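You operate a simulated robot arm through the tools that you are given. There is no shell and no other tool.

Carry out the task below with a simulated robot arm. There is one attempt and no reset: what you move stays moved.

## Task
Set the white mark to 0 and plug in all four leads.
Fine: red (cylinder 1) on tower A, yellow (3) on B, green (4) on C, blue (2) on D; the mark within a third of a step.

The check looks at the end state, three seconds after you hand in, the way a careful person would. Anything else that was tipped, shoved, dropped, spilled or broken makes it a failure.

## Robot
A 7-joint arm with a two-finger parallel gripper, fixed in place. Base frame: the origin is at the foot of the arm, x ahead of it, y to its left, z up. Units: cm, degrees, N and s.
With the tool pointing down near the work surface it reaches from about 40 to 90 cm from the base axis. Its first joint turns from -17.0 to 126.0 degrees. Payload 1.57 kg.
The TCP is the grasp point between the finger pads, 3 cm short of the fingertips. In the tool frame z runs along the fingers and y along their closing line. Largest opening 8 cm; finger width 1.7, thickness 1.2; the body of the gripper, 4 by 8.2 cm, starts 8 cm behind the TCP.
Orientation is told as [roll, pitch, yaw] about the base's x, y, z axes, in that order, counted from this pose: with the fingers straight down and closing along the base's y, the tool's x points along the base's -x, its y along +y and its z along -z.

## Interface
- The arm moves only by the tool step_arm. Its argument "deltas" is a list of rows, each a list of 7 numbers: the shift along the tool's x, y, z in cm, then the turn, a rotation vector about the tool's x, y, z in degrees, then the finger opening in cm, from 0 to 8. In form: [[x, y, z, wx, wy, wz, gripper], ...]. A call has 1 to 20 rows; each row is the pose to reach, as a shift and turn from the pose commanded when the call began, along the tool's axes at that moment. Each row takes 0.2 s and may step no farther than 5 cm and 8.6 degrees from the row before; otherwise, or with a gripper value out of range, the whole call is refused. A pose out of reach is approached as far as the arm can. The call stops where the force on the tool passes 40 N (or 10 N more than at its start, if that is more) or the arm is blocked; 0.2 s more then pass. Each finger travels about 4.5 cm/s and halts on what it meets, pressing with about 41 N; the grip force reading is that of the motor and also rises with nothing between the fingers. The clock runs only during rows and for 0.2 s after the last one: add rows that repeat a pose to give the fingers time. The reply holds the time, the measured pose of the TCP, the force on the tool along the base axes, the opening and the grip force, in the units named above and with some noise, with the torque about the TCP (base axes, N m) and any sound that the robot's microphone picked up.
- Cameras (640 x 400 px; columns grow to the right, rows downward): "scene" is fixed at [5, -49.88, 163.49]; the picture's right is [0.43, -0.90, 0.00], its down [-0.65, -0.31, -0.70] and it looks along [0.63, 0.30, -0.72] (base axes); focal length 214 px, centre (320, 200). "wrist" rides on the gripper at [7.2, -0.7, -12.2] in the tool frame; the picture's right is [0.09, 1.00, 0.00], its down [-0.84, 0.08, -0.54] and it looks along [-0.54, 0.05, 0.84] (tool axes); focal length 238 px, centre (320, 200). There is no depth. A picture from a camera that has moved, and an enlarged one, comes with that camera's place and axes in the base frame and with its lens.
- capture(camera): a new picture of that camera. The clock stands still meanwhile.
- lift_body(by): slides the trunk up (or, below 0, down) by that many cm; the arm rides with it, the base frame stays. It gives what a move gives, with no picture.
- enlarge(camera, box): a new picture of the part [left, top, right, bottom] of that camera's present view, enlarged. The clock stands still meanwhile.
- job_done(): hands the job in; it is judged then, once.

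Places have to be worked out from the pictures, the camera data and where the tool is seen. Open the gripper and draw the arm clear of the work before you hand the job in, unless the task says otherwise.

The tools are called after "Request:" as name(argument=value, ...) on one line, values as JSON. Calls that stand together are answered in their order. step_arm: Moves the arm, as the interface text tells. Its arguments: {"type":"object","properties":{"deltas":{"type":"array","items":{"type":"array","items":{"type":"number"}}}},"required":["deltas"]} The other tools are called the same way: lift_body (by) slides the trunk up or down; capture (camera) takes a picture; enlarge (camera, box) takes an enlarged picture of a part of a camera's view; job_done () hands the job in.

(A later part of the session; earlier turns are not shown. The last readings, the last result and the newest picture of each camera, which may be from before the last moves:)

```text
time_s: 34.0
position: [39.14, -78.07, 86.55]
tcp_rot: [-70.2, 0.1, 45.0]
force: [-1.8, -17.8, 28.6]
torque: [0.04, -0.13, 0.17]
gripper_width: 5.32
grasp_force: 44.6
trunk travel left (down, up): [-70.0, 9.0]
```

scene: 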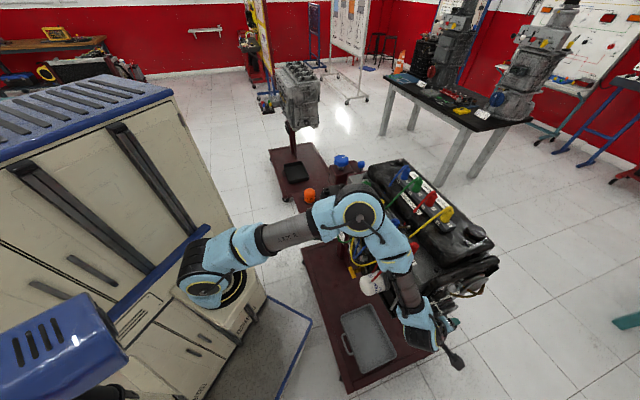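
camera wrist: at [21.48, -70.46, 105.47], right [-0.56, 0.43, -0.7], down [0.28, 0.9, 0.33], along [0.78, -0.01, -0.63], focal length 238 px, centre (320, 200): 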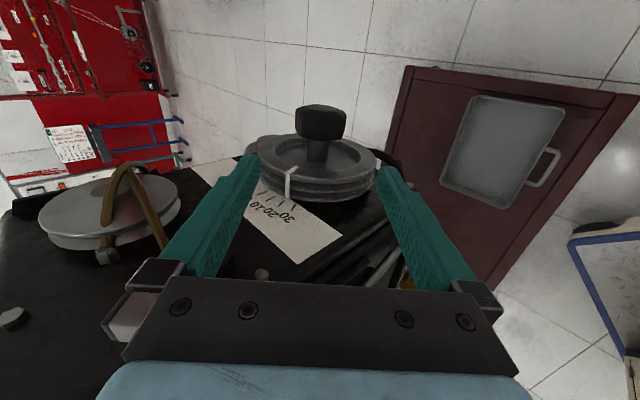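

The turn completed with a moderate load. I release, back off, and rotate up towards the front viewing pose.

Request:
step_arm(deltas=[[0, 0, 0, 0, 0, 0, 8], [0, 0, 0, 0, 0, 0, 8], [0, 0, 0, 0, 0, 0, 8], [0, 0, -3, 0, 0, 0, 8], [0, 0, -6, 0, 0, 0, 8], [0, 0, -9, 0, 0, 0, 8], [0, 0, -12, 0, 0, 0, 8], [0, 0, -14, 0, 0, 0, 8], [0, 0, -14, 0, 0, 0, 8]])

Request:
enlarge(camera="wrist", box=[200, 90, 440, 250])

```text
time_s: 36.0
position: [29.94, -68.59, 90.84]
tcp_rot: [-69.9, 0.1, 45.0]
force: [-0.3, 0.0, 1.1]
torque: [0.04, 0.01, 0.01]
gripper_width: 7.99
grasp_force: 0.2
trunk travel left (down, up): [-70.0, 9.0]
```

```text
2.50 times, centred on (320, 170) of wrist
camera zoom: at [16.89, -65.82, 95.64], right [-0.31, 0.18, -0.94], down [0.21, 0.97, 0.11], along [0.93, -0.16, -0.33], focal length 596 px, centre (320, 275)
```

zoom: 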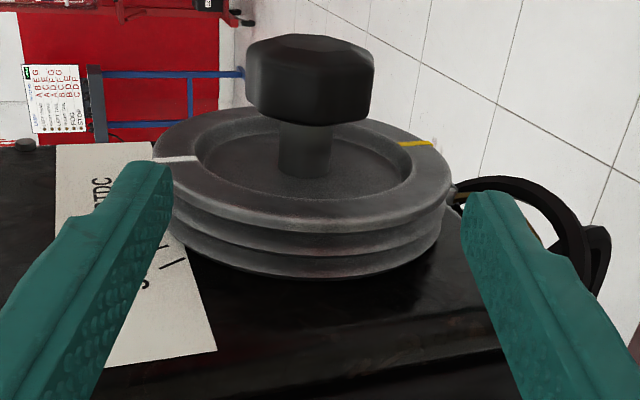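

Now back up to the raised pose and forward to the front viewing pose.

Request:
step_arm(deltas=[[0.3, -2.2, -0.8, -8, 0, 0, 8], [0.6, -4.4, -1.6, -16, 0, 0, 8], [0.9, -6.6, -2.5, -24, 0, 0, 8], [1.2, -8.8, -3.3, -32, 0, 0, 8], [1.5, -11, -4.2, -40, 0, 0, 8], [1.8, -13.2, -5, -48, 0, 0, 8], [2.1, -15.4, -5.9, -56, 0, 0, 8], [2.4, -17.6, -6.7, -63, 0, 0, 8], [2.5, -19.6, -7.5, -70, 0, 0, 8], [2.5, -19.6, -7.5, -70, 0, 0, 8]])

Request:
capture(camera="scene")

```text
time_s: 38.2
position: [27.92, -70.05, 112.24]
tcp_rot: [0.2, 0.0, 45.0]
force: [0.3, -0.3, 0.6]
torque: [0.01, 0.0, 0.02]
gripper_width: 8.02
grasp_force: 0.0
trunk travel left (down, up): [-70.0, 9.0]
```

```text
taken
```

scene: 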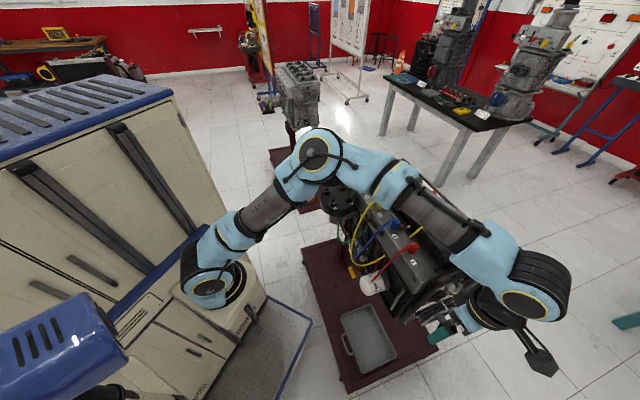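

I slide over to the front with a tilt to read the scale face-on.

Request:
step_arm(deltas=[[0.9, -2.7, 0, 0, -5, 0, 8], [1.8, -5.5, 0, 0, -10, 0, 8], [2.7, -8.2, 0, 0, -15, 0, 8], [3.4, -10.5, 0, 0, -20, 0, 8], [3.4, -10.5, 0, 0, -20, 0, 8]])

Request:
capture(camera="wrist")

Request:
enlarge(camera="wrist", box=[250, 80, 350, 175])

```text
time_s: 39.4
position: [32.79, -80.04, 112.05]
tcp_rot: [0.1, -20.1, 44.9]
force: [0.7, 0.2, -0.2]
torque: [0.02, 0.04, -0.04]
gripper_width: 8.03
grasp_force: 0.1
trunk travel left (down, up): [-70.0, 9.0]
```

```text
taken
camera wrist: at [25.53, -88.27, 121.03], right [-0.76, 0.64, -0.03], down [0.37, 0.48, 0.8], along [0.53, 0.6, -0.6], focal length 238 px, centre (320, 200)
```

wrist: 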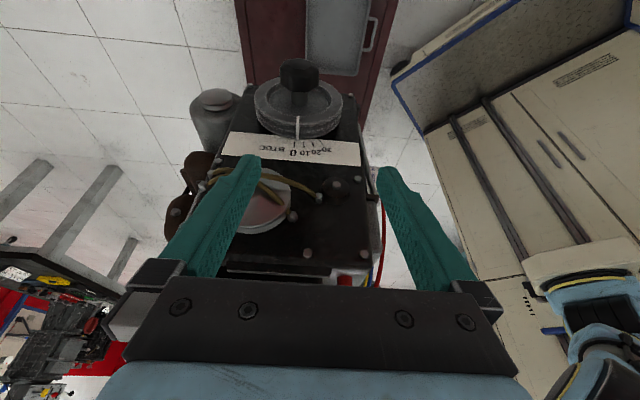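

```text
4.21 times, centred on (300, 128) of wrist
camera zoom: at [25.53, -88.27, 121.03], right [-0.76, 0.64, -0.03], down [0.37, 0.48, 0.8], along [0.53, 0.6, -0.6], focal length 1004 px, centre (404, 505)
```

zoom: 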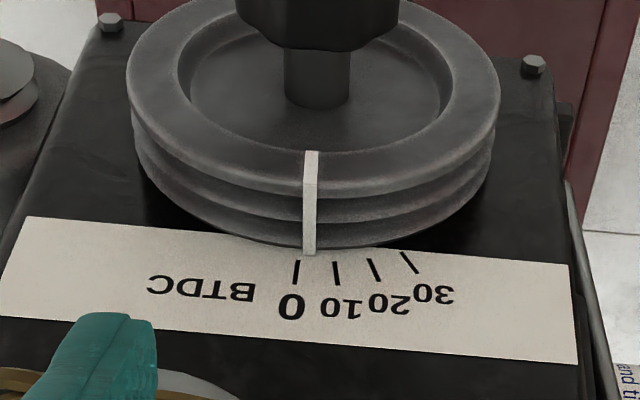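

Reading face-on, the mark sits about 2.5° to the "10" side of the 0 tick – too close to the limit, so I go back for a fine correction of about 2.5°.

Request:
step_arm(deltas=[[-0.9, 2.7, 0.3, 0, 5, 0, 8], [-1.7, 5.3, 0.6, 0, 10, 0, 8], [-2.6, 8, 0.9, 0, 15, 0, 8], [-3.4, 10.5, 1.1, 0, 20, 0, 8], [-3.4, 10.5, 1.1, 0, 20, 0, 8]])

```text
time_s: 40.6
position: [27.85, -70.19, 112.29]
tcp_rot: [0.1, 0.0, 44.9]
force: [-0.5, 0.3, -1.0]
torque: [0.02, 0.0, 0.01]
gripper_width: 7.99
grasp_force: 0.2
trunk travel left (down, up): [-70.0, 9.0]
```

Rotate and descend to the 70° standoff again.

Request:
step_arm(deltas=[[0, 0, 1, 8, 0, 0, 8], [0, 0, 2, 16, 0, 0, 8], [0, 0, 4, 24, 0, 0, 8], [-0.5, 0, 7, 32, 0, 0, 8], [-1, 0, 10, 40, 0, 0, 8], [-1.5, 0, 13, 48, 0, 0, 8], [-2, -0.3, 16, 56, 0, 0, 8], [-2.4, -0.5, 19, 63, 0, 0, 8], [-2.4, -0.5, 20.9, 70, 0, 0, 8], [-2.4, -0.5, 20.9, 70, 0, 0, 8]])

```text
time_s: 42.8
position: [29.99, -68.75, 91.39]
tcp_rot: [-70.0, -0.1, 44.9]
force: [0.4, 0.7, -0.7]
torque: [-0.04, 0.02, 0.0]
gripper_width: 7.96
grasp_force: 0.1
trunk travel left (down, up): [-70.0, 9.0]
```

At standoff; advance and close, then check the forces before turning.

Request:
step_arm(deltas=[[0, 0, 3, 0, 0, 0, 8], [0, 0, 6, 0, 0, 0, 8], [0, 0, 8.5, 0, 0, 0, 8], [0, 0, 10.5, 0, 0, 0, 8], [0, 0, 12.2, 0, 0, 0, 8], [0, 0, 13.9, 0, 0, 0, 8], [0, 0, 13.9, 0, 0, 0, 8], [0, 0, 13.9, 0, 0, 0, 4], [0, 0, 13.9, 0, 0, 0, 4], [0, 0, 13.9, 0, 0, 0, 4], [0, 0, 13.9, 0, 0, 0, 4]])

```text
time_s: 45.2
position: [39.41, -77.9, 86.55]
tcp_rot: [-70.1, -0.1, 44.9]
force: [2.3, -2.2, 0.6]
torque: [-0.02, 0.03, -0.17]
gripper_width: 5.27
grasp_force: 35.0
trunk travel left (down, up): [-70.0, 9.0]
```

Perfectly centred (forces near zero). I turn clockwise 2.8°, then release and back off.

Request:
step_arm(deltas=[[0, 0, 0, -1, 0, 0, 4], [0, 0, 0, -2, 0, 0, 4], [0, 0, 0, -2.8, 0, 0, 4], [0, 0, 0, -2.8, 0, 0, 4], [0, 0, 0, -2.8, 0, 0, 4], [0, 0, 0, -2.8, 0, 0, 8], [0, 0, 0, -2.8, 0, 0, 8], [0, 0, 0, -2.8, 0, 0, 8], [0, 0, -3, -2.8, 0, 0, 8], [0, 0, -6, -2.8, 0, 0, 8], [0, 0, -9, -2.8, 0, 0, 8], [0, 0, -12, -2.8, 0, 0, 8], [0, 0, -14, -2.8, 0, 0, 8], [0, 0, -14, -2.8, 0, 0, 8]])

```text
time_s: 48.2
position: [30.14, -68.66, 91.25]
tcp_rot: [-67.1, 0.0, 45.0]
force: [-0.4, 1.0, -0.2]
torque: [-0.01, -0.01, -0.02]
gripper_width: 8.01
grasp_force: 0.0
trunk travel left (down, up): [-70.0, 9.0]
```

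Up to the raised pose and over to the front to read again.

Request:
step_arm(deltas=[[0.3, -2.2, -0.9, -8, 0, 0, 8], [0.6, -4.4, -1.8, -16, 0, 0, 8], [0.9, -6.6, -2.8, -24, 0, 0, 8], [1.2, -8.8, -3.7, -32, 0, 0, 8], [1.5, -11, -4.7, -40, 0, 0, 8], [1.8, -13.2, -5.6, -48, 0, 0, 8], [2.1, -15.4, -6.6, -55, 0, 0, 8], [2.4, -17.4, -7.6, -61, 0, 0, 8], [2.6, -19.2, -8.6, -67.2, 0, 0, 8], [2.6, -19.2, -8.6, -67.2, 0, 0, 8]])

Request:
step_arm(deltas=[[0.9, -2.7, 0, 0, -5, 0, 8], [1.8, -5.5, 0, 0, -10, 0, 8], [2.7, -8.2, 0, 0, -15, 0, 8], [3.4, -10.5, 0, 0, -20, 0, 8], [3.4, -10.5, 0, 0, -20, 0, 8]])

Request:
enlarge(camera="wrist", box=[250, 80, 350, 175])

Request:
enlarge(camera="wrist", box=[275, 110, 325, 150])

```text
time_s: 50.4
position: [27.78, -70.17, 112.48]
tcp_rot: [0.0, 0.1, 45.0]
force: [-0.6, -0.1, -0.2]
torque: [0.0, -0.01, -0.02]
gripper_width: 7.99
grasp_force: 0.1
trunk travel left (down, up): [-70.0, 9.0]
```

```text
time_s: 51.6
position: [32.63, -79.93, 112.37]
tcp_rot: [0.2, -20.2, 44.8]
force: [0.5, -0.3, 0.2]
torque: [-0.06, 0.04, 0.0]
gripper_width: 8.02
grasp_force: 0.1
trunk travel left (down, up): [-70.0, 9.0]
```

```text
4.21 times, centred on (300, 128) of wrist
camera zoom: at [25.43, -88.26, 121.37], right [-0.76, 0.64, -0.03], down [0.37, 0.48, 0.8], along [0.53, 0.6, -0.6], focal length 1004 px, centre (404, 505)
```

zoom: 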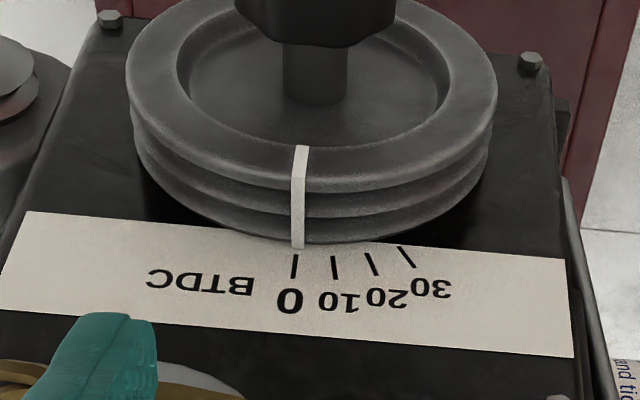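

```text
10.00 times, centred on (300, 130) of wrist
camera zoom: at [25.43, -88.26, 121.37], right [-0.76, 0.64, -0.03], down [0.37, 0.48, 0.8], along [0.53, 0.6, -0.6], focal length 2384 px, centre (520, 900)
```

zoom: 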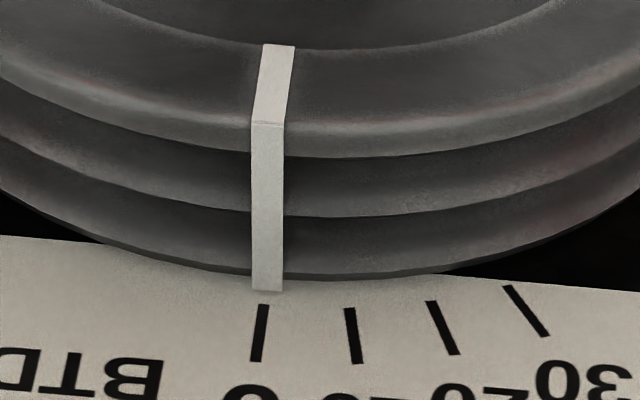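

The white mark is now on the 0 tick within about half a degree. Next the leads: I raise the hand well above the engine to survey the comb and the cap.

Request:
step_arm(deltas=[[-1.5, 0, -4, 0, 3, 0, 8], [-3, 0, -8, 0, 6, 0, 8], [-4.5, 0, -12, 0, 9, 0, 8], [-6, 0, -16, 0, 12, 0, 8], [-7.5, 0, -20, 0, 15, 0, 8], [-9, 0, -24, 0, 18, 0, 8], [-10.3, 0, -28.2, 0, 20, 0, 8], [-10.3, 0, -28.2, 0, 20, 0, 8]])

Request:
capture(camera="scene")

```text
time_s: 53.4
position: [32.65, -73.27, 131.38]
tcp_rot: [0.7, 0.0, 45.0]
force: [1.3, -1.2, -1.1]
torque: [0.11, 0.12, -0.01]
gripper_width: 8.0
grasp_force: 0.0
out of reach, approached as far as the arm can: row 1, 2, 3, 4, 5, 6, 7, 8
trunk travel left (down, up): [-70.0, 9.0]
```

```text
taken
```

scene: 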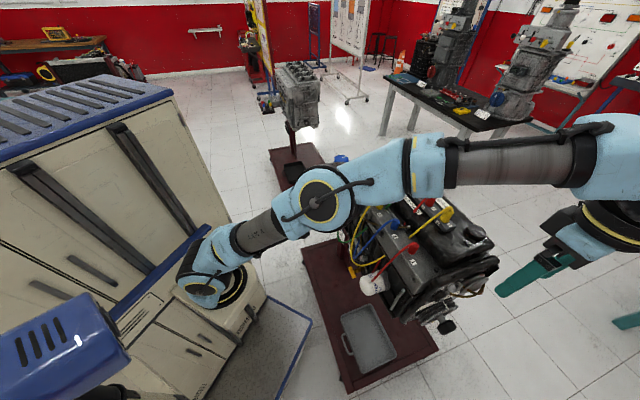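

I move forward over the plug row for a close look at the comb boots.

Request:
step_arm(deltas=[[-4, 0.5, -1, 0, 0, 0, 8], [-8, 1, -2, 0, 0, 0, 8], [-12, 1.5, -3, 0, 0, 0, 8], [-16, 2, -4, 0, 0, 0, 8], [-19.6, 2, -4, 0, 0, 0, 8], [-19.6, 2, -4, 0, 0, 0, 8]])

Request:
capture(camera="wrist")

```text
time_s: 54.8
position: [44.72, -58.12, 135.98]
tcp_rot: [0.1, 0.0, 45.0]
force: [0.6, 0.9, 0.7]
torque: [-0.03, 0.01, 0.02]
gripper_width: 8.03
grasp_force: 0.2
trunk travel left (down, up): [-70.0, 9.0]
```

```text
taken
camera wrist: at [40.07, -63.68, 148.15], right [-0.77, 0.64, 0.0], down [0.54, 0.65, 0.54], along [0.35, 0.42, -0.84], focal length 238 px, centre (320, 200)
```

wrist: 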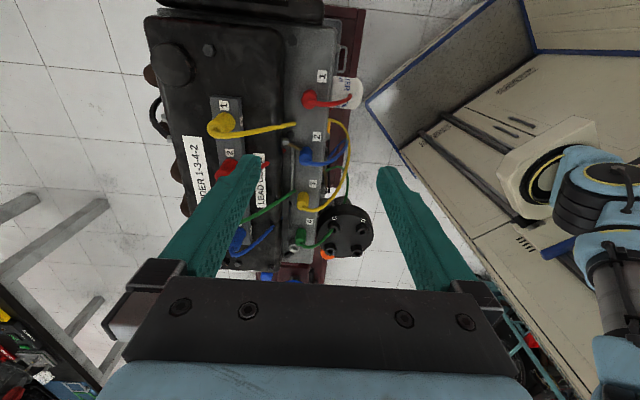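

The finger hides part of the comb; I shift 8 cm to the side so the comb appears between the fingers.

Request:
step_arm(deltas=[[0, -4, 0, 0, 0, 0, 8], [0, -8, 0, 0, 0, 0, 8], [0, -8, 0, 0, 0, 0, 8]])

Request:
capture(camera="wrist")

Request:
enlarge(camera="wrist", box=[230, 90, 390, 260])

Request:
enlarge(camera="wrist", box=[340, 180, 440, 280])

```text
time_s: 55.6
position: [49.46, -63.02, 136.12]
tcp_rot: [0.0, 0.0, 44.9]
force: [-1.3, -1.0, -0.4]
torque: [0.04, -0.05, 0.0]
gripper_width: 7.98
grasp_force: 0.1
out of reach, approached as far as the arm can: row 2, 3
trunk travel left (down, up): [-70.0, 9.0]
```

```text
taken
camera wrist: at [44.78, -68.65, 148.19], right [-0.77, 0.64, 0.0], down [0.54, 0.65, 0.54], along [0.35, 0.42, -0.84], focal length 238 px, centre (320, 200)
```

wrist: 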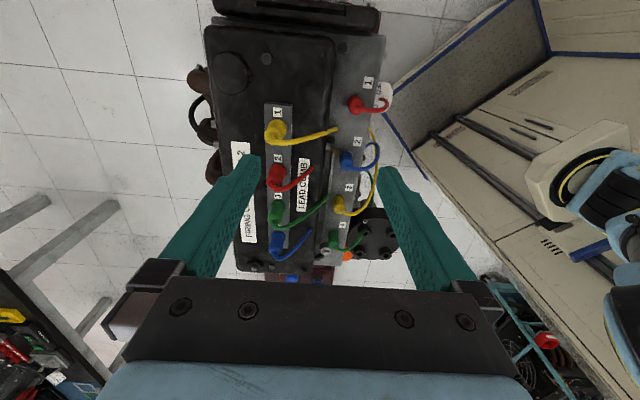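

```text
2.35 times, centred on (310, 175) of wrist
camera zoom: at [44.78, -68.65, 148.19], right [-0.77, 0.64, 0.0], down [0.54, 0.65, 0.54], along [0.35, 0.42, -0.84], focal length 561 px, centre (344, 259)
```

zoom: 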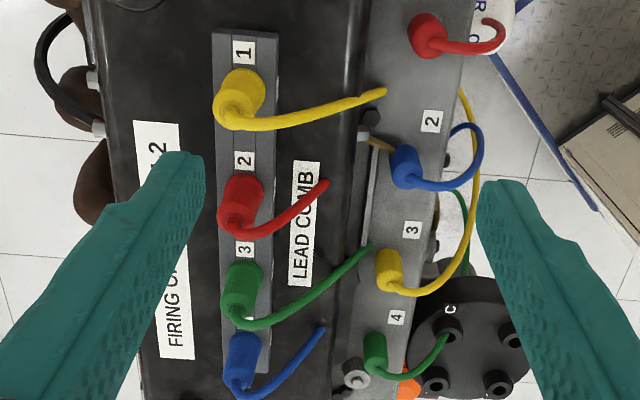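

```text
4.00 times, centred on (390, 230) of wrist
camera zoom: at [44.78, -68.65, 148.19], right [-0.77, 0.64, 0.0], down [0.54, 0.65, 0.54], along [0.35, 0.42, -0.84], focal length 953 px, centre (40, 80)
```

zoom: 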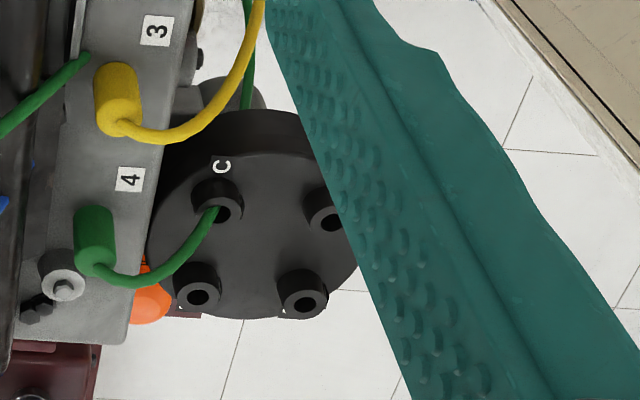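

Triangulated: comb boots at about yellow [55.2,-65.3], red [59.8,-60.6], green [64.5,-56], blue [69.2,-51.4], mid-height z≈117; towers D[55.2,-31.1], C[59.4,-35.5], A[59.6,-26.7], B[64.1,-31.1], tops z≈107.6. I raise the trunk for better reach.

Request:
lift_body(by=8.9)

```text
time_s: 56.8
position: [49.61, -63.05, 144.91]
tcp_rot: [0.0, 0.0, 45.0]
force: [0.7, 0.7, -0.1]
torque: [0.0, 0.02, 0.04]
gripper_width: 7.99
grasp_force: 0.1
trunk travel left (down, up): [-78.9, 0.1]
```

Now I move back over the plug row and turn the hand's yaw to -45°, so the fingers will close along the comb line and the camera looks across it.

Request:
step_arm(deltas=[[-0.9, 1.1, 0.5, 0, 0, 8.2, 8], [-1.8, 2.2, 1, 0, 0, 16.4, 8], [-2.7, 3.3, 1.5, 0, 0, 24.6, 8], [-3.6, 4.4, 2, 0, 0, 32.8, 8], [-4.5, 5.5, 2.5, 0, 0, 41, 8], [-5.4, 6.6, 3, 0, 0, 49.2, 8], [-6.3, 7.7, 3.5, 0, 0, 57.4, 8], [-7.2, 8.8, 4, 0, 0, 65.6, 8], [-8.1, 9.9, 4.5, 0, 0, 73.8, 8], [-9, 11, 5, 0, 0, 82, 8], [-9.5, 11.7, 5, 0, 0, 90, 8], [-9.5, 11.7, 5, 0, 0, 90, 8]])

Request:
capture(camera="wrist")

Request:
capture(camera="scene")

```text
time_s: 59.4
position: [47.87, -47.95, 139.92]
tcp_rot: [0.0, 0.0, -45.2]
force: [0.5, -0.9, -0.1]
torque: [0.02, 0.0, -0.02]
gripper_width: 8.02
grasp_force: 0.2
trunk travel left (down, up): [-78.9, 0.1]
```

```text
taken
camera wrist: at [42.36, -43.42, 151.99], right [0.64, 0.77, 0.0], down [0.65, -0.54, 0.54], along [0.42, -0.35, -0.84], focal length 238 px, centre (320, 200)
```

wrist: 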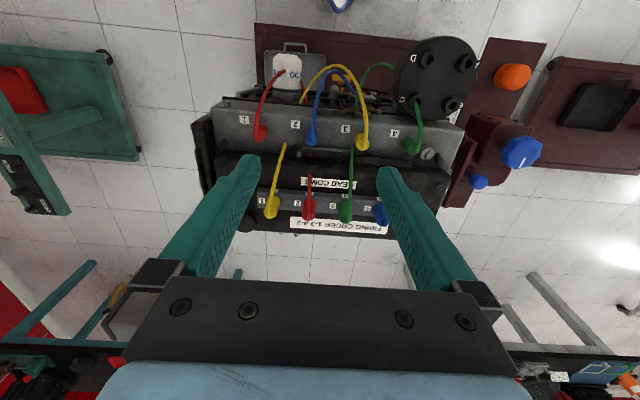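

```text
taken
```

scene: 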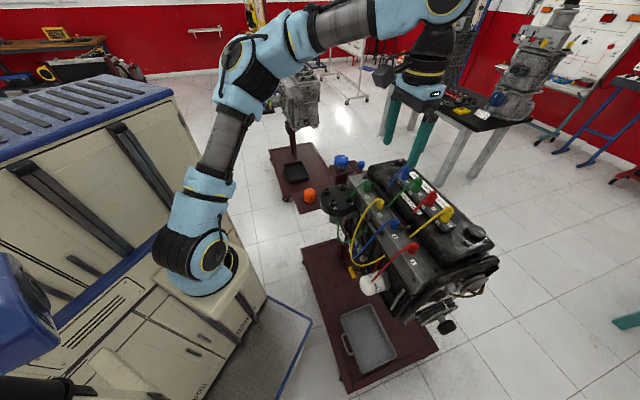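

Good view across the comb with the arm well clear. I enlarge the comb and cap.

Request:
enlarge(camera="wrist", box=[235, 130, 405, 245])

Request:
enlarge(camera="wrist", box=[380, 30, 500, 130])

Request:
enlarge(camera="scene", box=[370, 150, 470, 240])

```text
3.48 times, centred on (320, 188) of wrist
camera zoom: at [42.36, -43.42, 151.99], right [0.64, 0.77, 0.0], down [0.65, -0.54, 0.54], along [0.42, -0.35, -0.84], focal length 829 px, centre (320, 244)
```

zoom: 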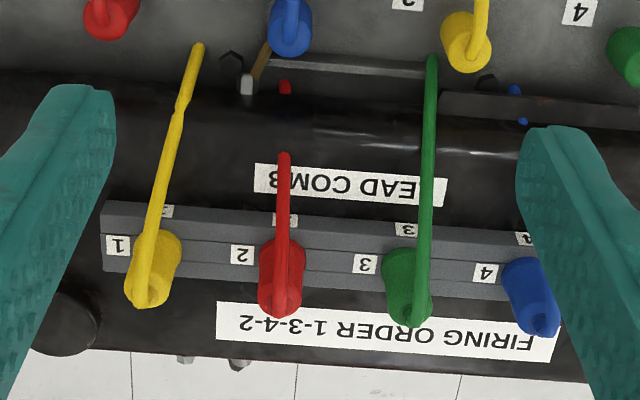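

```text
4.00 times, centred on (440, 80) of wrist
camera zoom: at [42.36, -43.42, 151.99], right [0.64, 0.77, 0.0], down [0.65, -0.54, 0.54], along [0.42, -0.35, -0.84], focal length 953 px, centre (-160, 680)
```

zoom: 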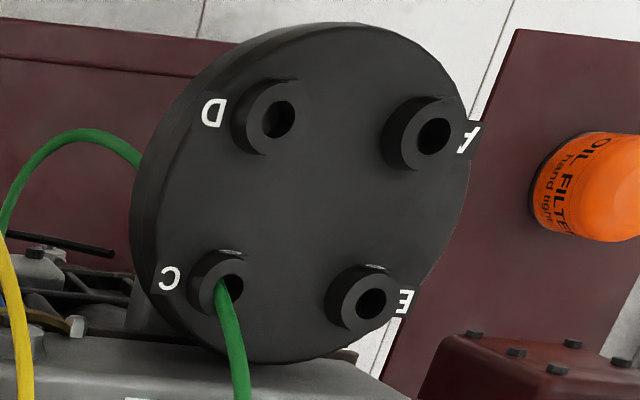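

```text
4.44 times, centred on (420, 195) of scene
camera zoom: at [5.0, -49.88, 163.49], right [0.43, -0.9, 0.0], down [-0.65, -0.31, -0.7], along [0.63, 0.3, -0.72], focal length 953 px, centre (-124, 222)
```

zoom: 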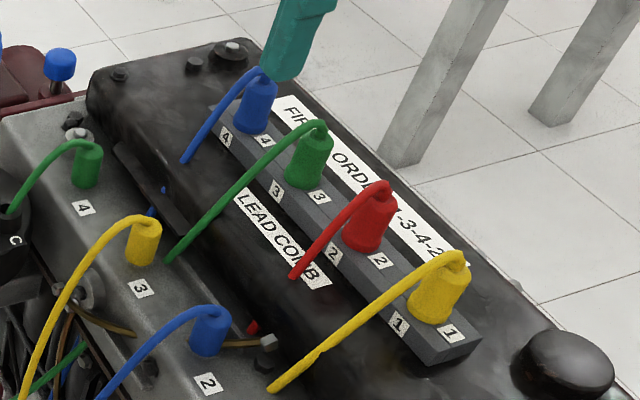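

All estimates agree with this view; boots are tapered, z≈115.7–119.7. I start with blue: move above it at z 130 with fingers opened 5.4 cm.

Request:
step_arm(deltas=[[-3, 2.1, 0, 0, 0, 0, 8], [-6, 4.2, 0, 0, 0, 0, 8], [-9, 6.3, 1, 0, 0, 0, 7], [-12, 8.4, 3, 0, 0, 0, 6], [-15, 10.5, 5, 0, 0, 0, 5.4], [-17.5, 12.64, 7.5, 0, 0, 0, 5.4], [-17.5, 12.64, 9.9, 0, 0, 0, 5.4], [-17.5, 12.64, 9.9, 0, 0, 0, 5.4]])

Request:
capture(camera="wrist")

Request:
enlarge(camera="scene", box=[360, 110, 480, 220])

```text
time_s: 61.2
position: [69.16, -51.45, 129.96]
tcp_rot: [0.1, 0.1, -45.0]
force: [-0.5, -0.9, 0.3]
torque: [0.03, 0.01, 0.0]
gripper_width: 5.41
grasp_force: 0.1
trunk travel left (down, up): [-78.9, 0.1]
```

```text
taken
camera wrist: at [63.64, -46.85, 142.2], right [0.64, 0.77, 0.0], down [0.65, -0.54, 0.54], along [0.42, -0.35, -0.84], focal length 238 px, centre (320, 200)
```

wrist: 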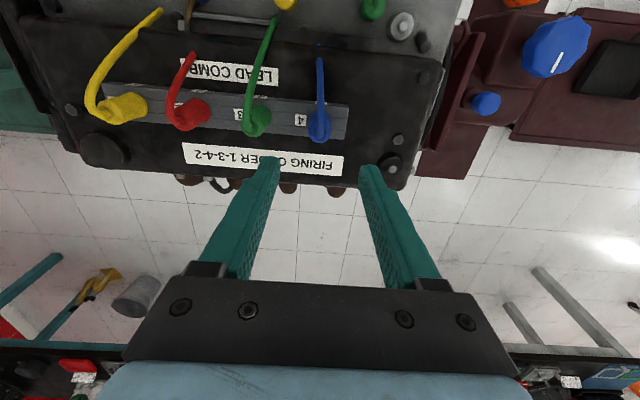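

```text
3.64 times, centred on (420, 165) of scene
camera zoom: at [5.0, -49.88, 163.49], right [0.43, -0.9, 0.0], down [-0.65, -0.31, -0.7], along [0.63, 0.3, -0.72], focal length 780 px, centre (-44, 327)
```

zoom: 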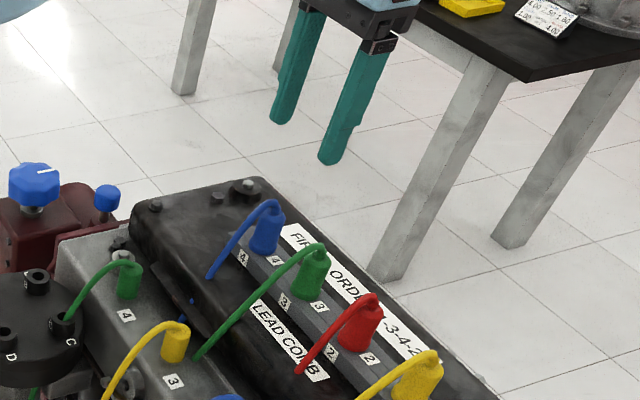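

Blue is directly below. I enlarge to refine the lateral alignment.

Request:
enlarge(camera="wrist", box=[260, 70, 380, 170])

```text
4.00 times, centred on (320, 120) of wrist
camera zoom: at [63.64, -46.85, 142.2], right [0.64, 0.77, 0.0], down [0.65, -0.54, 0.54], along [0.42, -0.35, -0.84], focal length 953 px, centre (320, 520)
```

zoom: 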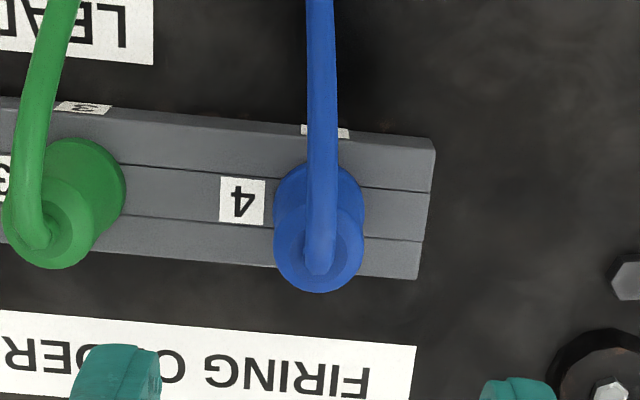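

The boot's axis is at [68.9,-51.27]; I correct 0.3 cm and descend to z 119.2, then close.

Request:
step_arm(deltas=[[0.3, 0, 2.5, 0, 0, 0, 5.4], [0.3, 0, 5, 0, 0, 0, 5.4], [0.3, 0, 7.5, 0, 0, 0, 5.4], [0.3, 0, 9.5, 0, 0, 0, 5.4], [0.3, 0, 10.8, 0, 0, 0, 5.4], [0.3, 0, 10.8, 0, 0, 0, 5.4]])

Request:
capture(camera="wrist")

Request:
enlarge(camera="scene", box=[360, 130, 460, 220])

```text
time_s: 62.6
position: [69.01, -51.15, 119.17]
tcp_rot: [-0.1, 0.0, -45.1]
force: [0.1, -0.3, -0.5]
torque: [0.02, 0.0, -0.01]
gripper_width: 5.42
grasp_force: 0.0
trunk travel left (down, up): [-78.9, 0.1]
```

```text
taken
camera wrist: at [63.41, -46.63, 131.29], right [0.64, 0.77, 0.0], down [0.65, -0.54, 0.54], along [0.42, -0.35, -0.84], focal length 238 px, centre (320, 200)
```

wrist: 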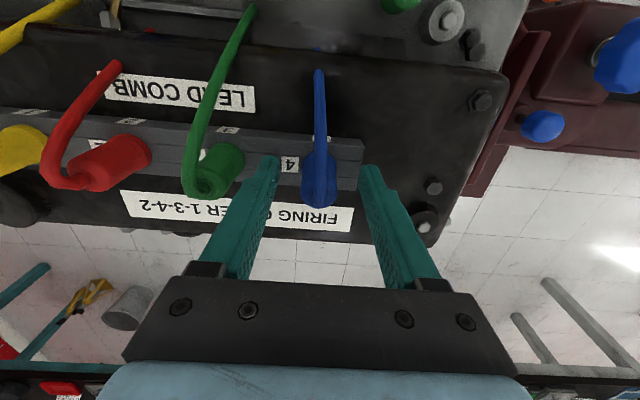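

```text
4.44 times, centred on (410, 175) of scene
camera zoom: at [5.0, -49.88, 163.49], right [0.43, -0.9, 0.0], down [-0.65, -0.31, -0.7], along [0.63, 0.3, -0.72], focal length 953 px, centre (-80, 311)
```

zoom: 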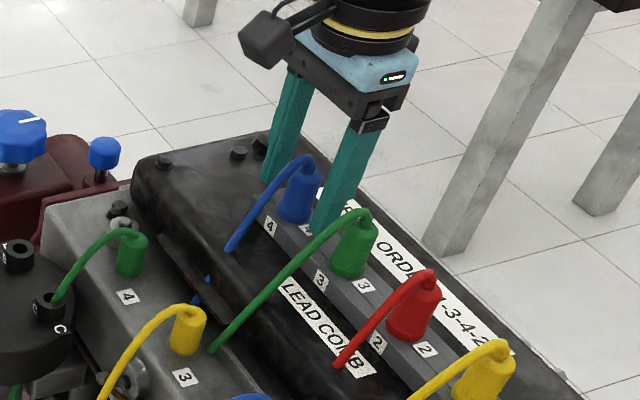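

The boot sits between the fingertips with clearance all round. I close.

Request:
step_arm(deltas=[[0, 0, 0, 0, 0, 0, 1], [0, 0, 0, 0, 0, 0, 1], [0, 0, 0, 0, 0, 0, 1], [0, 0, 0, 0, 0, 0, 1], [0, 0, 0, 0, 0, 0, 1]])

```text
time_s: 63.8
position: [68.95, -51.27, 119.15]
tcp_rot: [-0.1, -0.1, -45.1]
force: [-1.5, -1.8, 0.1]
torque: [-0.06, 0.11, 0.02]
gripper_width: 2.17
grasp_force: 35.1
trunk travel left (down, up): [-78.9, 0.1]
```

Gripped at 2.17 cm with little side load. I pull straight up slowly by 2 cm to feel the resistance.

Request:
step_arm(deltas=[[0, 0, -0.4, 0, 0, 0, 1], [0, 0, -0.8, 0, 0, 0, 1], [0, 0, -1.2, 0, 0, 0, 1], [0, 0, -1.6, 0, 0, 0, 1], [0, 0, -2, 0, 0, 0, 1], [0, 0, -2, 0, 0, 0, 1]])

Request:
enlarge(camera="scene", box=[360, 130, 460, 220])

```text
time_s: 65.2
position: [69.03, -51.24, 121.2]
tcp_rot: [-0.1, 0.0, -45.0]
force: [-0.3, -0.8, 0.3]
torque: [-0.01, 0.01, 0.01]
gripper_width: 2.19
grasp_force: 34.7
trunk travel left (down, up): [-78.9, 0.1]
```

```text
4.44 times, centred on (410, 175) of scene
camera zoom: at [5.0, -49.88, 163.49], right [0.43, -0.9, 0.0], down [-0.65, -0.31, -0.7], along [0.63, 0.3, -0.72], focal length 953 px, centre (-80, 311)
```

zoom: 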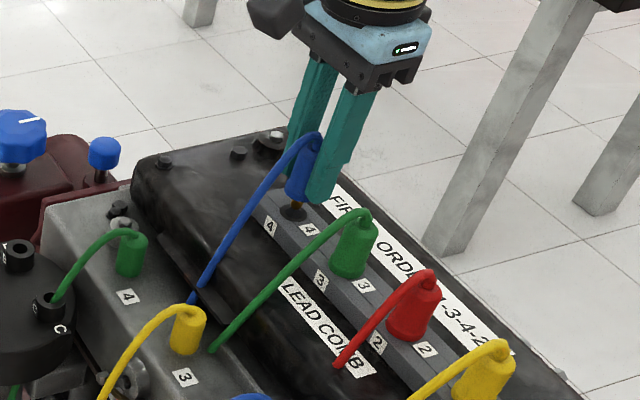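

It comes off freely; a terminal pin shows under the boot that plugs into a hole. I lift to z 131 and carry it over tower D.

Request:
step_arm(deltas=[[0, 0, -1, 0, 0, 0, 1], [0, 0, -3, 0, 0, 0, 1], [0, 0, -5, 0, 0, 0, 1], [0, 0, -7.5, 0, 0, 0, 1], [0, 0, -10, 0, 0, 0, 1], [0, 0, -10, 0, 0, 0, 1]])

Request:
capture(camera="wrist")

```text
time_s: 66.6
position: [68.99, -51.25, 131.2]
tcp_rot: [-0.1, 0.0, -45.0]
force: [-0.6, 0.8, -0.1]
torque: [0.01, -0.01, -0.01]
gripper_width: 2.21
grasp_force: 35.0
trunk travel left (down, up): [-78.9, 0.1]
```

```text
taken
camera wrist: at [63.43, -46.75, 143.34], right [0.64, 0.77, 0.0], down [0.65, -0.54, 0.54], along [0.42, -0.35, -0.84], focal length 238 px, centre (320, 200)
```

wrist: 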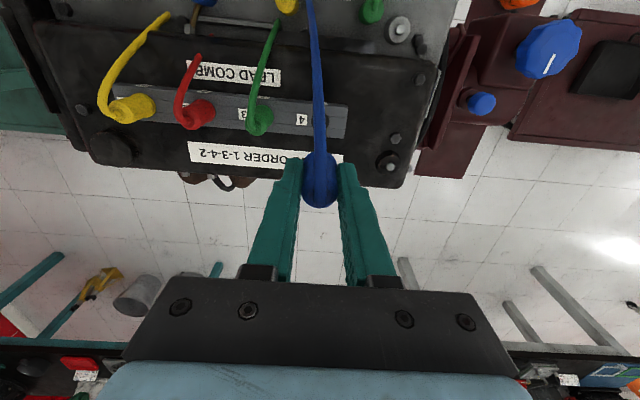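

Boot well held. Moving over tower D at the same height.

Request:
step_arm(deltas=[[4, 0.7, 0, 0, 0, 0, 1], [8, 1.5, 0, 0, 0, 0, 1], [12, 2.2, 0, 0, 0, 0, 1], [16, 3, 0, 0, 0, 0, 1], [20, 3.7, 0, 0, 0, 0, 1], [24, 4.5, 0, 0, 0, 0, 1], [24, 4.5, 0, 0, 0, 0, 1]])

Request:
capture(camera="wrist")

Request:
enlarge(camera="wrist", box=[270, 80, 450, 210])

Request:
capture(camera="scene")

```text
time_s: 68.2
position: [55.71, -38.35, 130.82]
tcp_rot: [-0.1, 0.1, -45.1]
force: [0.9, -0.1, 0.6]
torque: [0.03, 0.0, -0.03]
gripper_width: 2.21
grasp_force: 35.5
out of reach, approached as far as the arm can: row 5, 6, 7
trunk travel left (down, up): [-78.9, 0.1]
```

```text
taken
camera wrist: at [50.09, -33.8, 143.01], right [0.64, 0.77, 0.0], down [0.65, -0.54, 0.54], along [0.42, -0.35, -0.84], focal length 238 px, centre (320, 200)
```

wrist: 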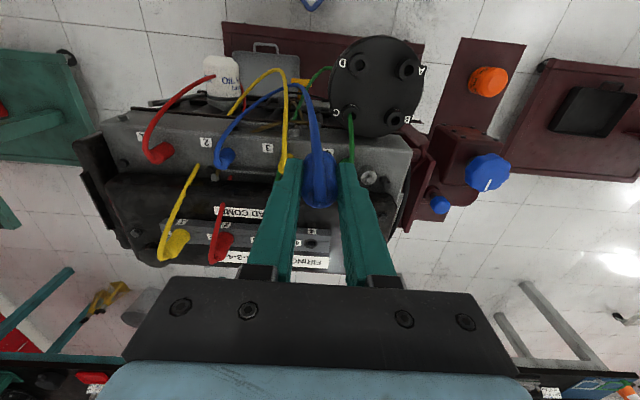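

```text
3.08 times, centred on (360, 145) of wrist
camera zoom: at [50.09, -33.8, 143.01], right [0.64, 0.77, 0.0], down [0.65, -0.54, 0.54], along [0.42, -0.35, -0.84], focal length 733 px, centre (197, 369)
```

zoom: 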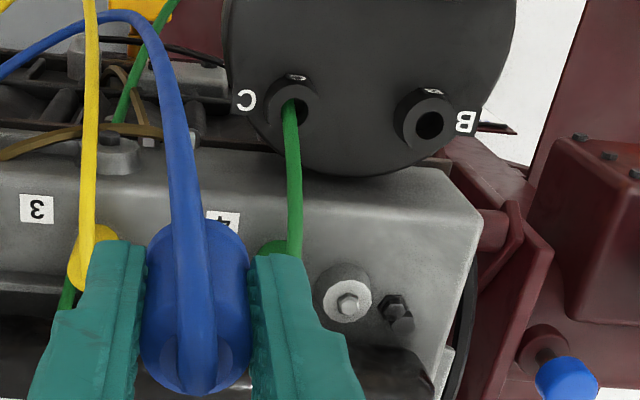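

```text
taken
```

scene: 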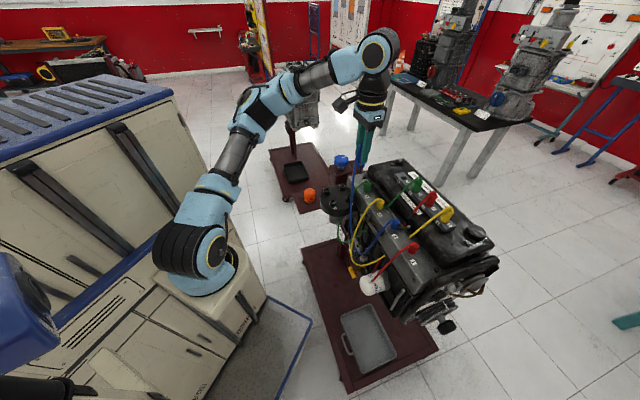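

The arm hits a joint limit with yaw -45° this close in. I turn the hand to yaw 0 here (which also gives better clearance between the towers).

Request:
step_arm(deltas=[[0, 0, 0, 0, 0, -7.5, 1], [0, 0, 0, 0, 0, -15, 1], [0, 0, 0, 0, 0, -22.5, 1], [0, 0, 0, 0, 0, -30, 1], [0, 0, 0, 0, 0, -37.5, 1], [0, 0, 0, 0, 0, -45, 1], [0, 0, 0, 0, 0, -45, 1]])

```text
time_s: 69.8
position: [55.8, -38.42, 130.99]
tcp_rot: [0.0, -0.2, 0.1]
force: [0.4, 0.5, 0.7]
torque: [0.02, 0.03, 0.0]
gripper_width: 2.13
grasp_force: 34.4
trunk travel left (down, up): [-78.9, 0.1]
```

Now move to above D.

Request:
step_arm(deltas=[[0.3, 3.5, 0, 0, 0, 0, 1], [0.6, 7.3, 0, 0, 0, 0, 1], [0.6, 7.3, 0, 0, 0, 0, 1]])

Request:
capture(camera="wrist")

Request:
enlarge(camera="wrist", box=[260, 60, 420, 200])

Request:
enlarge(camera="scene", box=[290, 110, 410, 240])

```text
time_s: 70.6
position: [55.25, -38.41, 130.55]
tcp_rot: [0.0, 0.0, 0.0]
force: [0.3, 0.5, 0.0]
torque: [0.0, -0.04, -0.01]
gripper_width: 2.17
grasp_force: 34.5
out of reach, approached as far as the arm can: row 1, 2, 3
trunk travel left (down, up): [-78.9, 0.1]
```

```text
taken
camera wrist: at [48.0, -39.11, 142.78], right [-0.09, 1.0, 0.0], down [0.84, 0.08, 0.54], along [0.54, 0.05, -0.84], focal length 238 px, centre (320, 200)
```

wrist: 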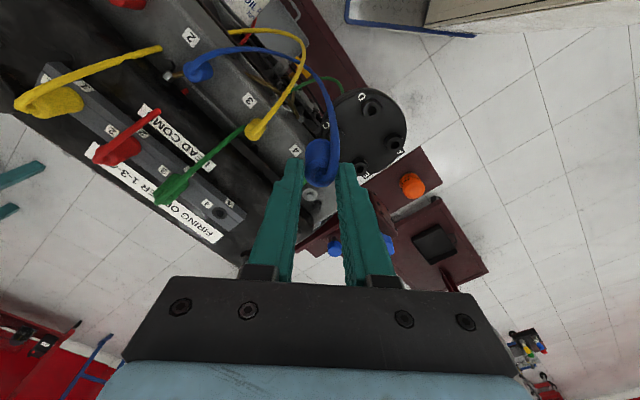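

```text
2.86 times, centred on (340, 130) of wrist
camera zoom: at [48.0, -39.11, 142.78], right [-0.09, 1.0, 0.0], down [0.84, 0.08, 0.54], along [0.54, 0.05, -0.84], focal length 681 px, centre (263, 400)
```

zoom: 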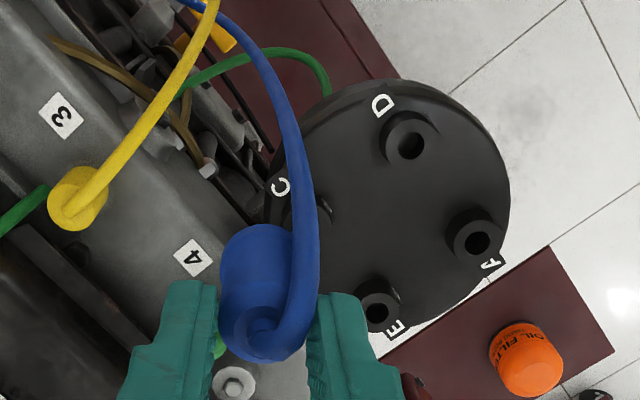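

```text
3.08 times, centred on (350, 175) of scene
camera zoom: at [5.0, -49.88, 163.49], right [0.43, -0.9, 0.0], down [-0.65, -0.31, -0.7], along [0.63, 0.3, -0.72], focal length 660 px, centre (228, 277)
```

zoom: 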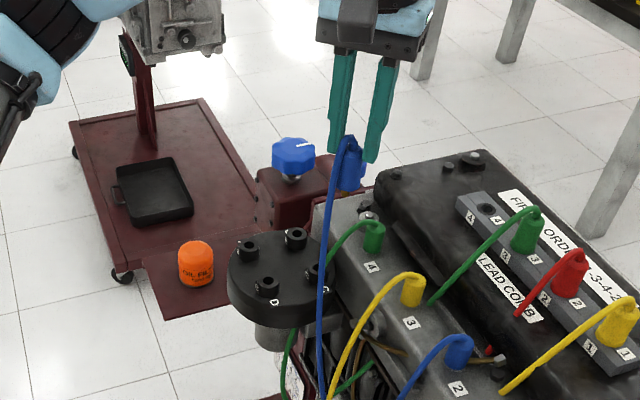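

The solver seems to be stuck on a joint limit at this trunk height. I lower the trunk back by 8.9 cm (boot stays above everything here) and try again.

Request:
lift_body(by=-8.9)

Request:
step_arm(deltas=[[0, 3.5, -1, 0, 0, 0, 1], [0, 7.3, -2, 0, 0, 0, 1], [0, 7.3, -2, 0, 0, 0, 1]])

Request:
capture(camera="scene")

```text
time_s: 71.9
position: [55.11, -38.44, 121.72]
tcp_rot: [0.1, 0.0, 0.0]
force: [-0.4, 1.4, -0.5]
torque: [0.01, 0.02, -0.03]
gripper_width: 2.14
grasp_force: 35.0
trunk travel left (down, up): [-70.0, 9.0]
```

```text
time_s: 72.7
position: [55.18, -38.4, 122.9]
tcp_rot: [0.0, 0.0, 0.0]
force: [0.2, 0.5, -0.5]
torque: [-0.02, 0.03, 0.03]
gripper_width: 2.14
grasp_force: 34.8
out of reach, approached as far as the arm can: row 1, 2, 3
trunk travel left (down, up): [-70.0, 9.0]
```

```text
taken
```

scene: 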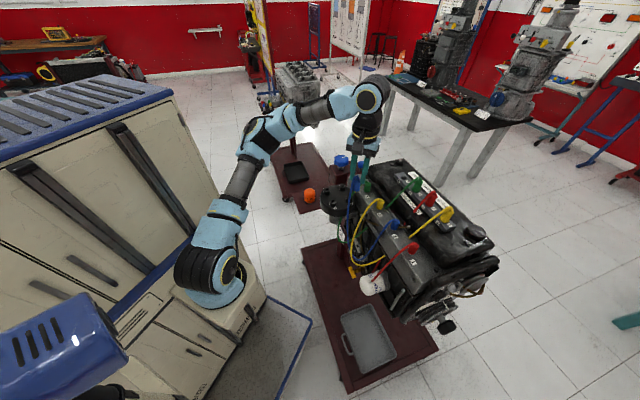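

I test whether the limit yields at a greater height: up 12 cm first, then towards +y.

Request:
step_arm(deltas=[[0, 0, -4, 0, 0, 0, 1], [0, 0, -8, 0, 0, 0, 1], [0, 0, -12, 0, 0, 0, 1], [0, 3, -12, 0, 0, 0, 1], [0, 6, -12, 0, 0, 0, 1], [0, 9, -12, 0, 0, 0, 1], [0, 9, -12, 0, 0, 0, 1]])

Request:
capture(camera="scene")

```text
time_s: 74.3
position: [58.06, -37.64, 135.48]
tcp_rot: [0.0, 0.1, 0.1]
force: [0.4, 0.1, 0.2]
torque: [0.01, -0.02, -0.02]
gripper_width: 2.14
grasp_force: 34.8
out of reach, approached as far as the arm can: row 2, 4, 5, 6, 7
trunk travel left (down, up): [-70.0, 9.0]
```

```text
taken
```

scene: 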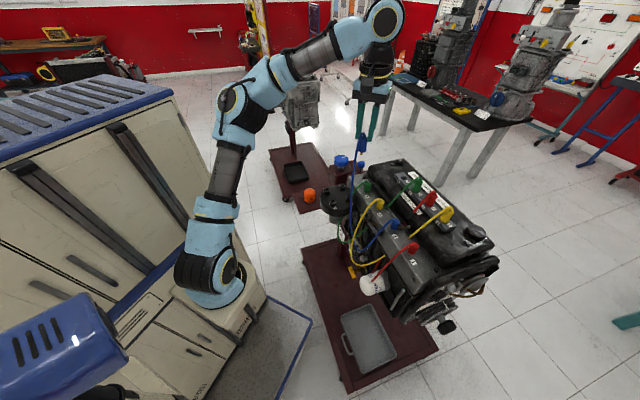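

The limit looks like wrist bend (forearm rising steeply to the wrist). Raising the trunk and working lower should relieve it: trunk up fully, then descend to z≈119 and approach D.

Request:
lift_body(by=8.9)

Request:
step_arm(deltas=[[0.5, -0.5, 4, 0, 0, 0, 1], [1, -1, 8, 0, 0, 0, 1], [1.5, -1, 12, 0, 0, 0, 1], [2, -1, 16, 0, 0, 0, 1], [2.5, -1, 20, 0, 0, 0, 1], [2.5, -1, 24, 0, 0, 0, 1], [2.5, -1, 25.5, 0, 0, 0, 1], [2.5, 2, 25.5, 0, 0, 0, 1], [2.5, 4, 25.5, 0, 0, 0, 1], [2.5, 4, 25.5, 0, 0, 0, 1]])

Request:
capture(camera="scene")

```text
time_s: 75.5
position: [58.09, -37.74, 144.5]
tcp_rot: [0.1, 0.0, 0.0]
force: [0.0, -0.3, 0.6]
torque: [-0.03, -0.01, -0.04]
gripper_width: 2.13
grasp_force: 33.8
trunk travel left (down, up): [-78.9, 0.1]
```

```text
time_s: 77.7
position: [55.36, -38.17, 118.78]
tcp_rot: [0.0, 0.1, 0.0]
force: [-0.3, 0.7, -1.1]
torque: [-0.01, 0.0, 0.0]
gripper_width: 2.15
grasp_force: 34.3
out of reach, approached as far as the arm can: row 8, 9, 10
trunk travel left (down, up): [-78.9, 0.1]
```

```text
taken
```

scene: 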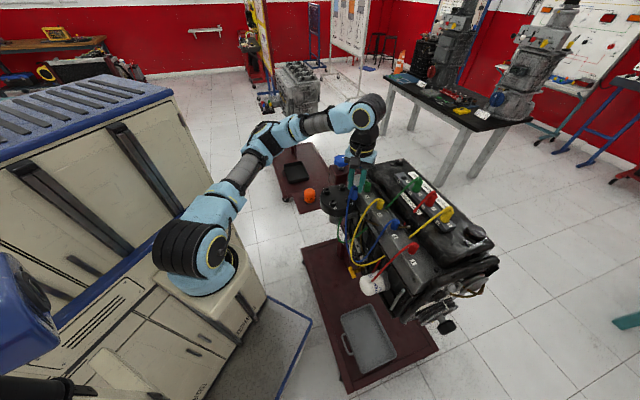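

The limit is independent of height and yaw, so it seems to be the first joint with the elbow on the "right" side; at the start the elbow was on the left/back. I try to get the elbow back over by drawing the hand inward along -x (and up), where the elbow can pass over the shoulder.

Request:
step_arm(deltas=[[0, -0.5, -3, 0, 0, 0, 1], [0, -1, -6, 0, 0, 0, 1], [1, -1.5, -10, 0, 0, 0, 1], [3, -2, -13, 0, 0, 0, 1], [6, -2, -15, 0, 0, 0, 1], [9, -2, -16, 0, 0, 0, 1], [12, -2, -16, 0, 0, 0, 1], [12, -2, -16, 0, 0, 0, 1]])

Request:
capture(camera="scene")

```text
time_s: 79.5
position: [43.43, -39.79, 134.64]
tcp_rot: [0.0, 0.0, 0.0]
force: [1.1, -0.4, 0.3]
torque: [0.0, -0.02, 0.02]
gripper_width: 2.16
grasp_force: 34.2
trunk travel left (down, up): [-78.9, 0.1]
```

```text
taken
```

scene: 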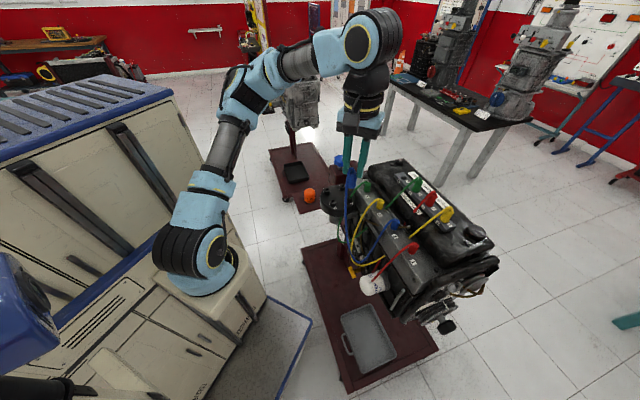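

That was reachable. From here I try moving towards +y.

Request:
step_arm(deltas=[[0, 2.5, 0, 0, 0, 0, 1], [0, 5, 0, 0, 0, 0, 1], [0, 7.5, 0, 0, 0, 0, 1], [0, 10, 0, 0, 0, 0, 1], [0, 10, 0, 0, 0, 0, 1]])

Request:
capture(camera="scene")

```text
time_s: 80.7
position: [40.61, -35.45, 133.21]
tcp_rot: [0.0, 0.0, 0.0]
force: [0.2, 0.1, -1.1]
torque: [-0.01, -0.01, 0.02]
gripper_width: 2.14
grasp_force: 34.7
out of reach, approached as far as the arm can: row 2, 3, 4, 5
trunk travel left (down, up): [-78.9, 0.1]
```

```text
taken
```

scene: 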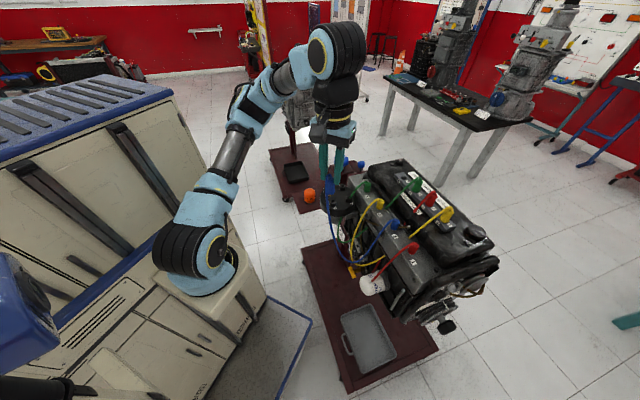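

Progress by sliding inward. I go further in and higher, then try to swing towards +y.

Request:
step_arm(deltas=[[2, 0, -2, 0, 0, 0, 1], [4, 0, -4, 0, 0, 0, 1], [6, 1, -6, 0, 0, 0, 1], [8, 2, -8, 0, 0, 0, 1], [8, 5, -8, 0, 0, 0, 1], [8, 8, -8, 0, 0, 0, 1], [6, 11, -8, 0, 0, 0, 1], [4, 14, -8, 0, 0, 0, 1], [4, 14, -8, 0, 0, 0, 1]])

Request:
capture(camera="scene")

```text
time_s: 82.7
position: [30.88, -29.85, 136.57]
tcp_rot: [-0.1, -0.1, 0.1]
force: [0.2, 0.3, -0.6]
torque: [-0.02, 0.0, 0.02]
gripper_width: 2.14
grasp_force: 34.3
out of reach, approached as far as the arm can: row 4, 5, 6, 7, 8, 9
trunk travel left (down, up): [-78.9, 0.1]
```

```text
taken
```

scene: 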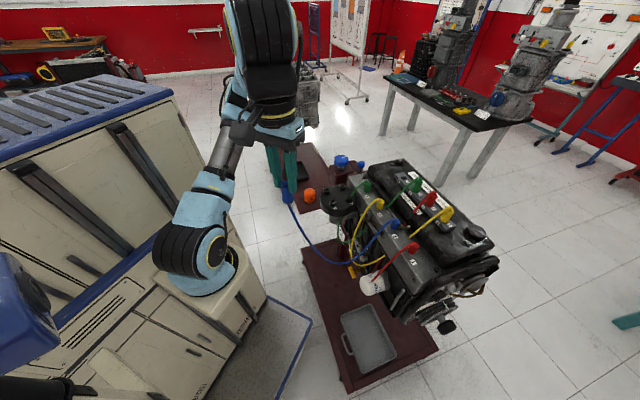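

The lead has ample slack. The bottleneck seems to be the wrist bend with the elbow out at the side, so I tilt the hand forward 40° here to relax it and try swinging to +y in that attitude.

Request:
step_arm(deltas=[[0, 0, 0, 0, -8, 0, 1], [0, 0, 0, 0, -16, 0, 1], [-1, 0, 0, 0, -24, 0, 1], [-2, 0, 0, 0, -32, 0, 1], [-3, 0, 0, 0, -40, 0, 1], [-3, 3, 0, 0, -40, 0, 1], [-3, 6, 0, 0, -40, 0, 1], [-3, 9, 0, 0, -40, 0, 1], [-3, 12, 0, 0, -40, 0, 1], [-3, 15, 0, 0, -40, 0, 1], [-3, 15, 0, 0, -40, 0, 1]])

Request:
capture(camera="scene")

```text
time_s: 85.1
position: [30.4, -28.19, 129.49]
tcp_rot: [0.2, -39.9, -0.1]
force: [1.0, -0.1, 0.0]
torque: [-0.01, 0.03, 0.03]
gripper_width: 2.14
grasp_force: 34.4
out of reach, approached as far as the arm can: row 1, 2, 3, 4, 5, 6, 7, 8, 9, 10, 11
trunk travel left (down, up): [-78.9, 0.1]
```

```text
taken
```

scene: 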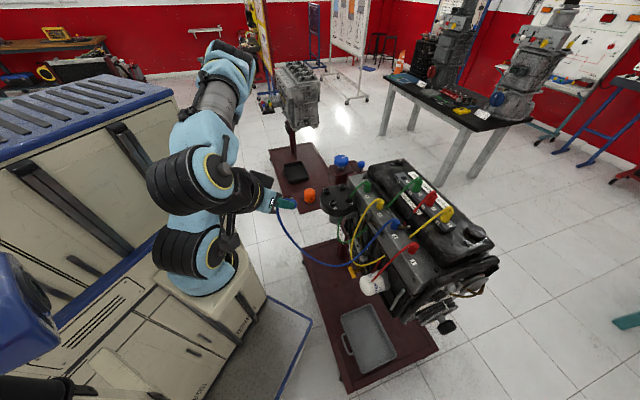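

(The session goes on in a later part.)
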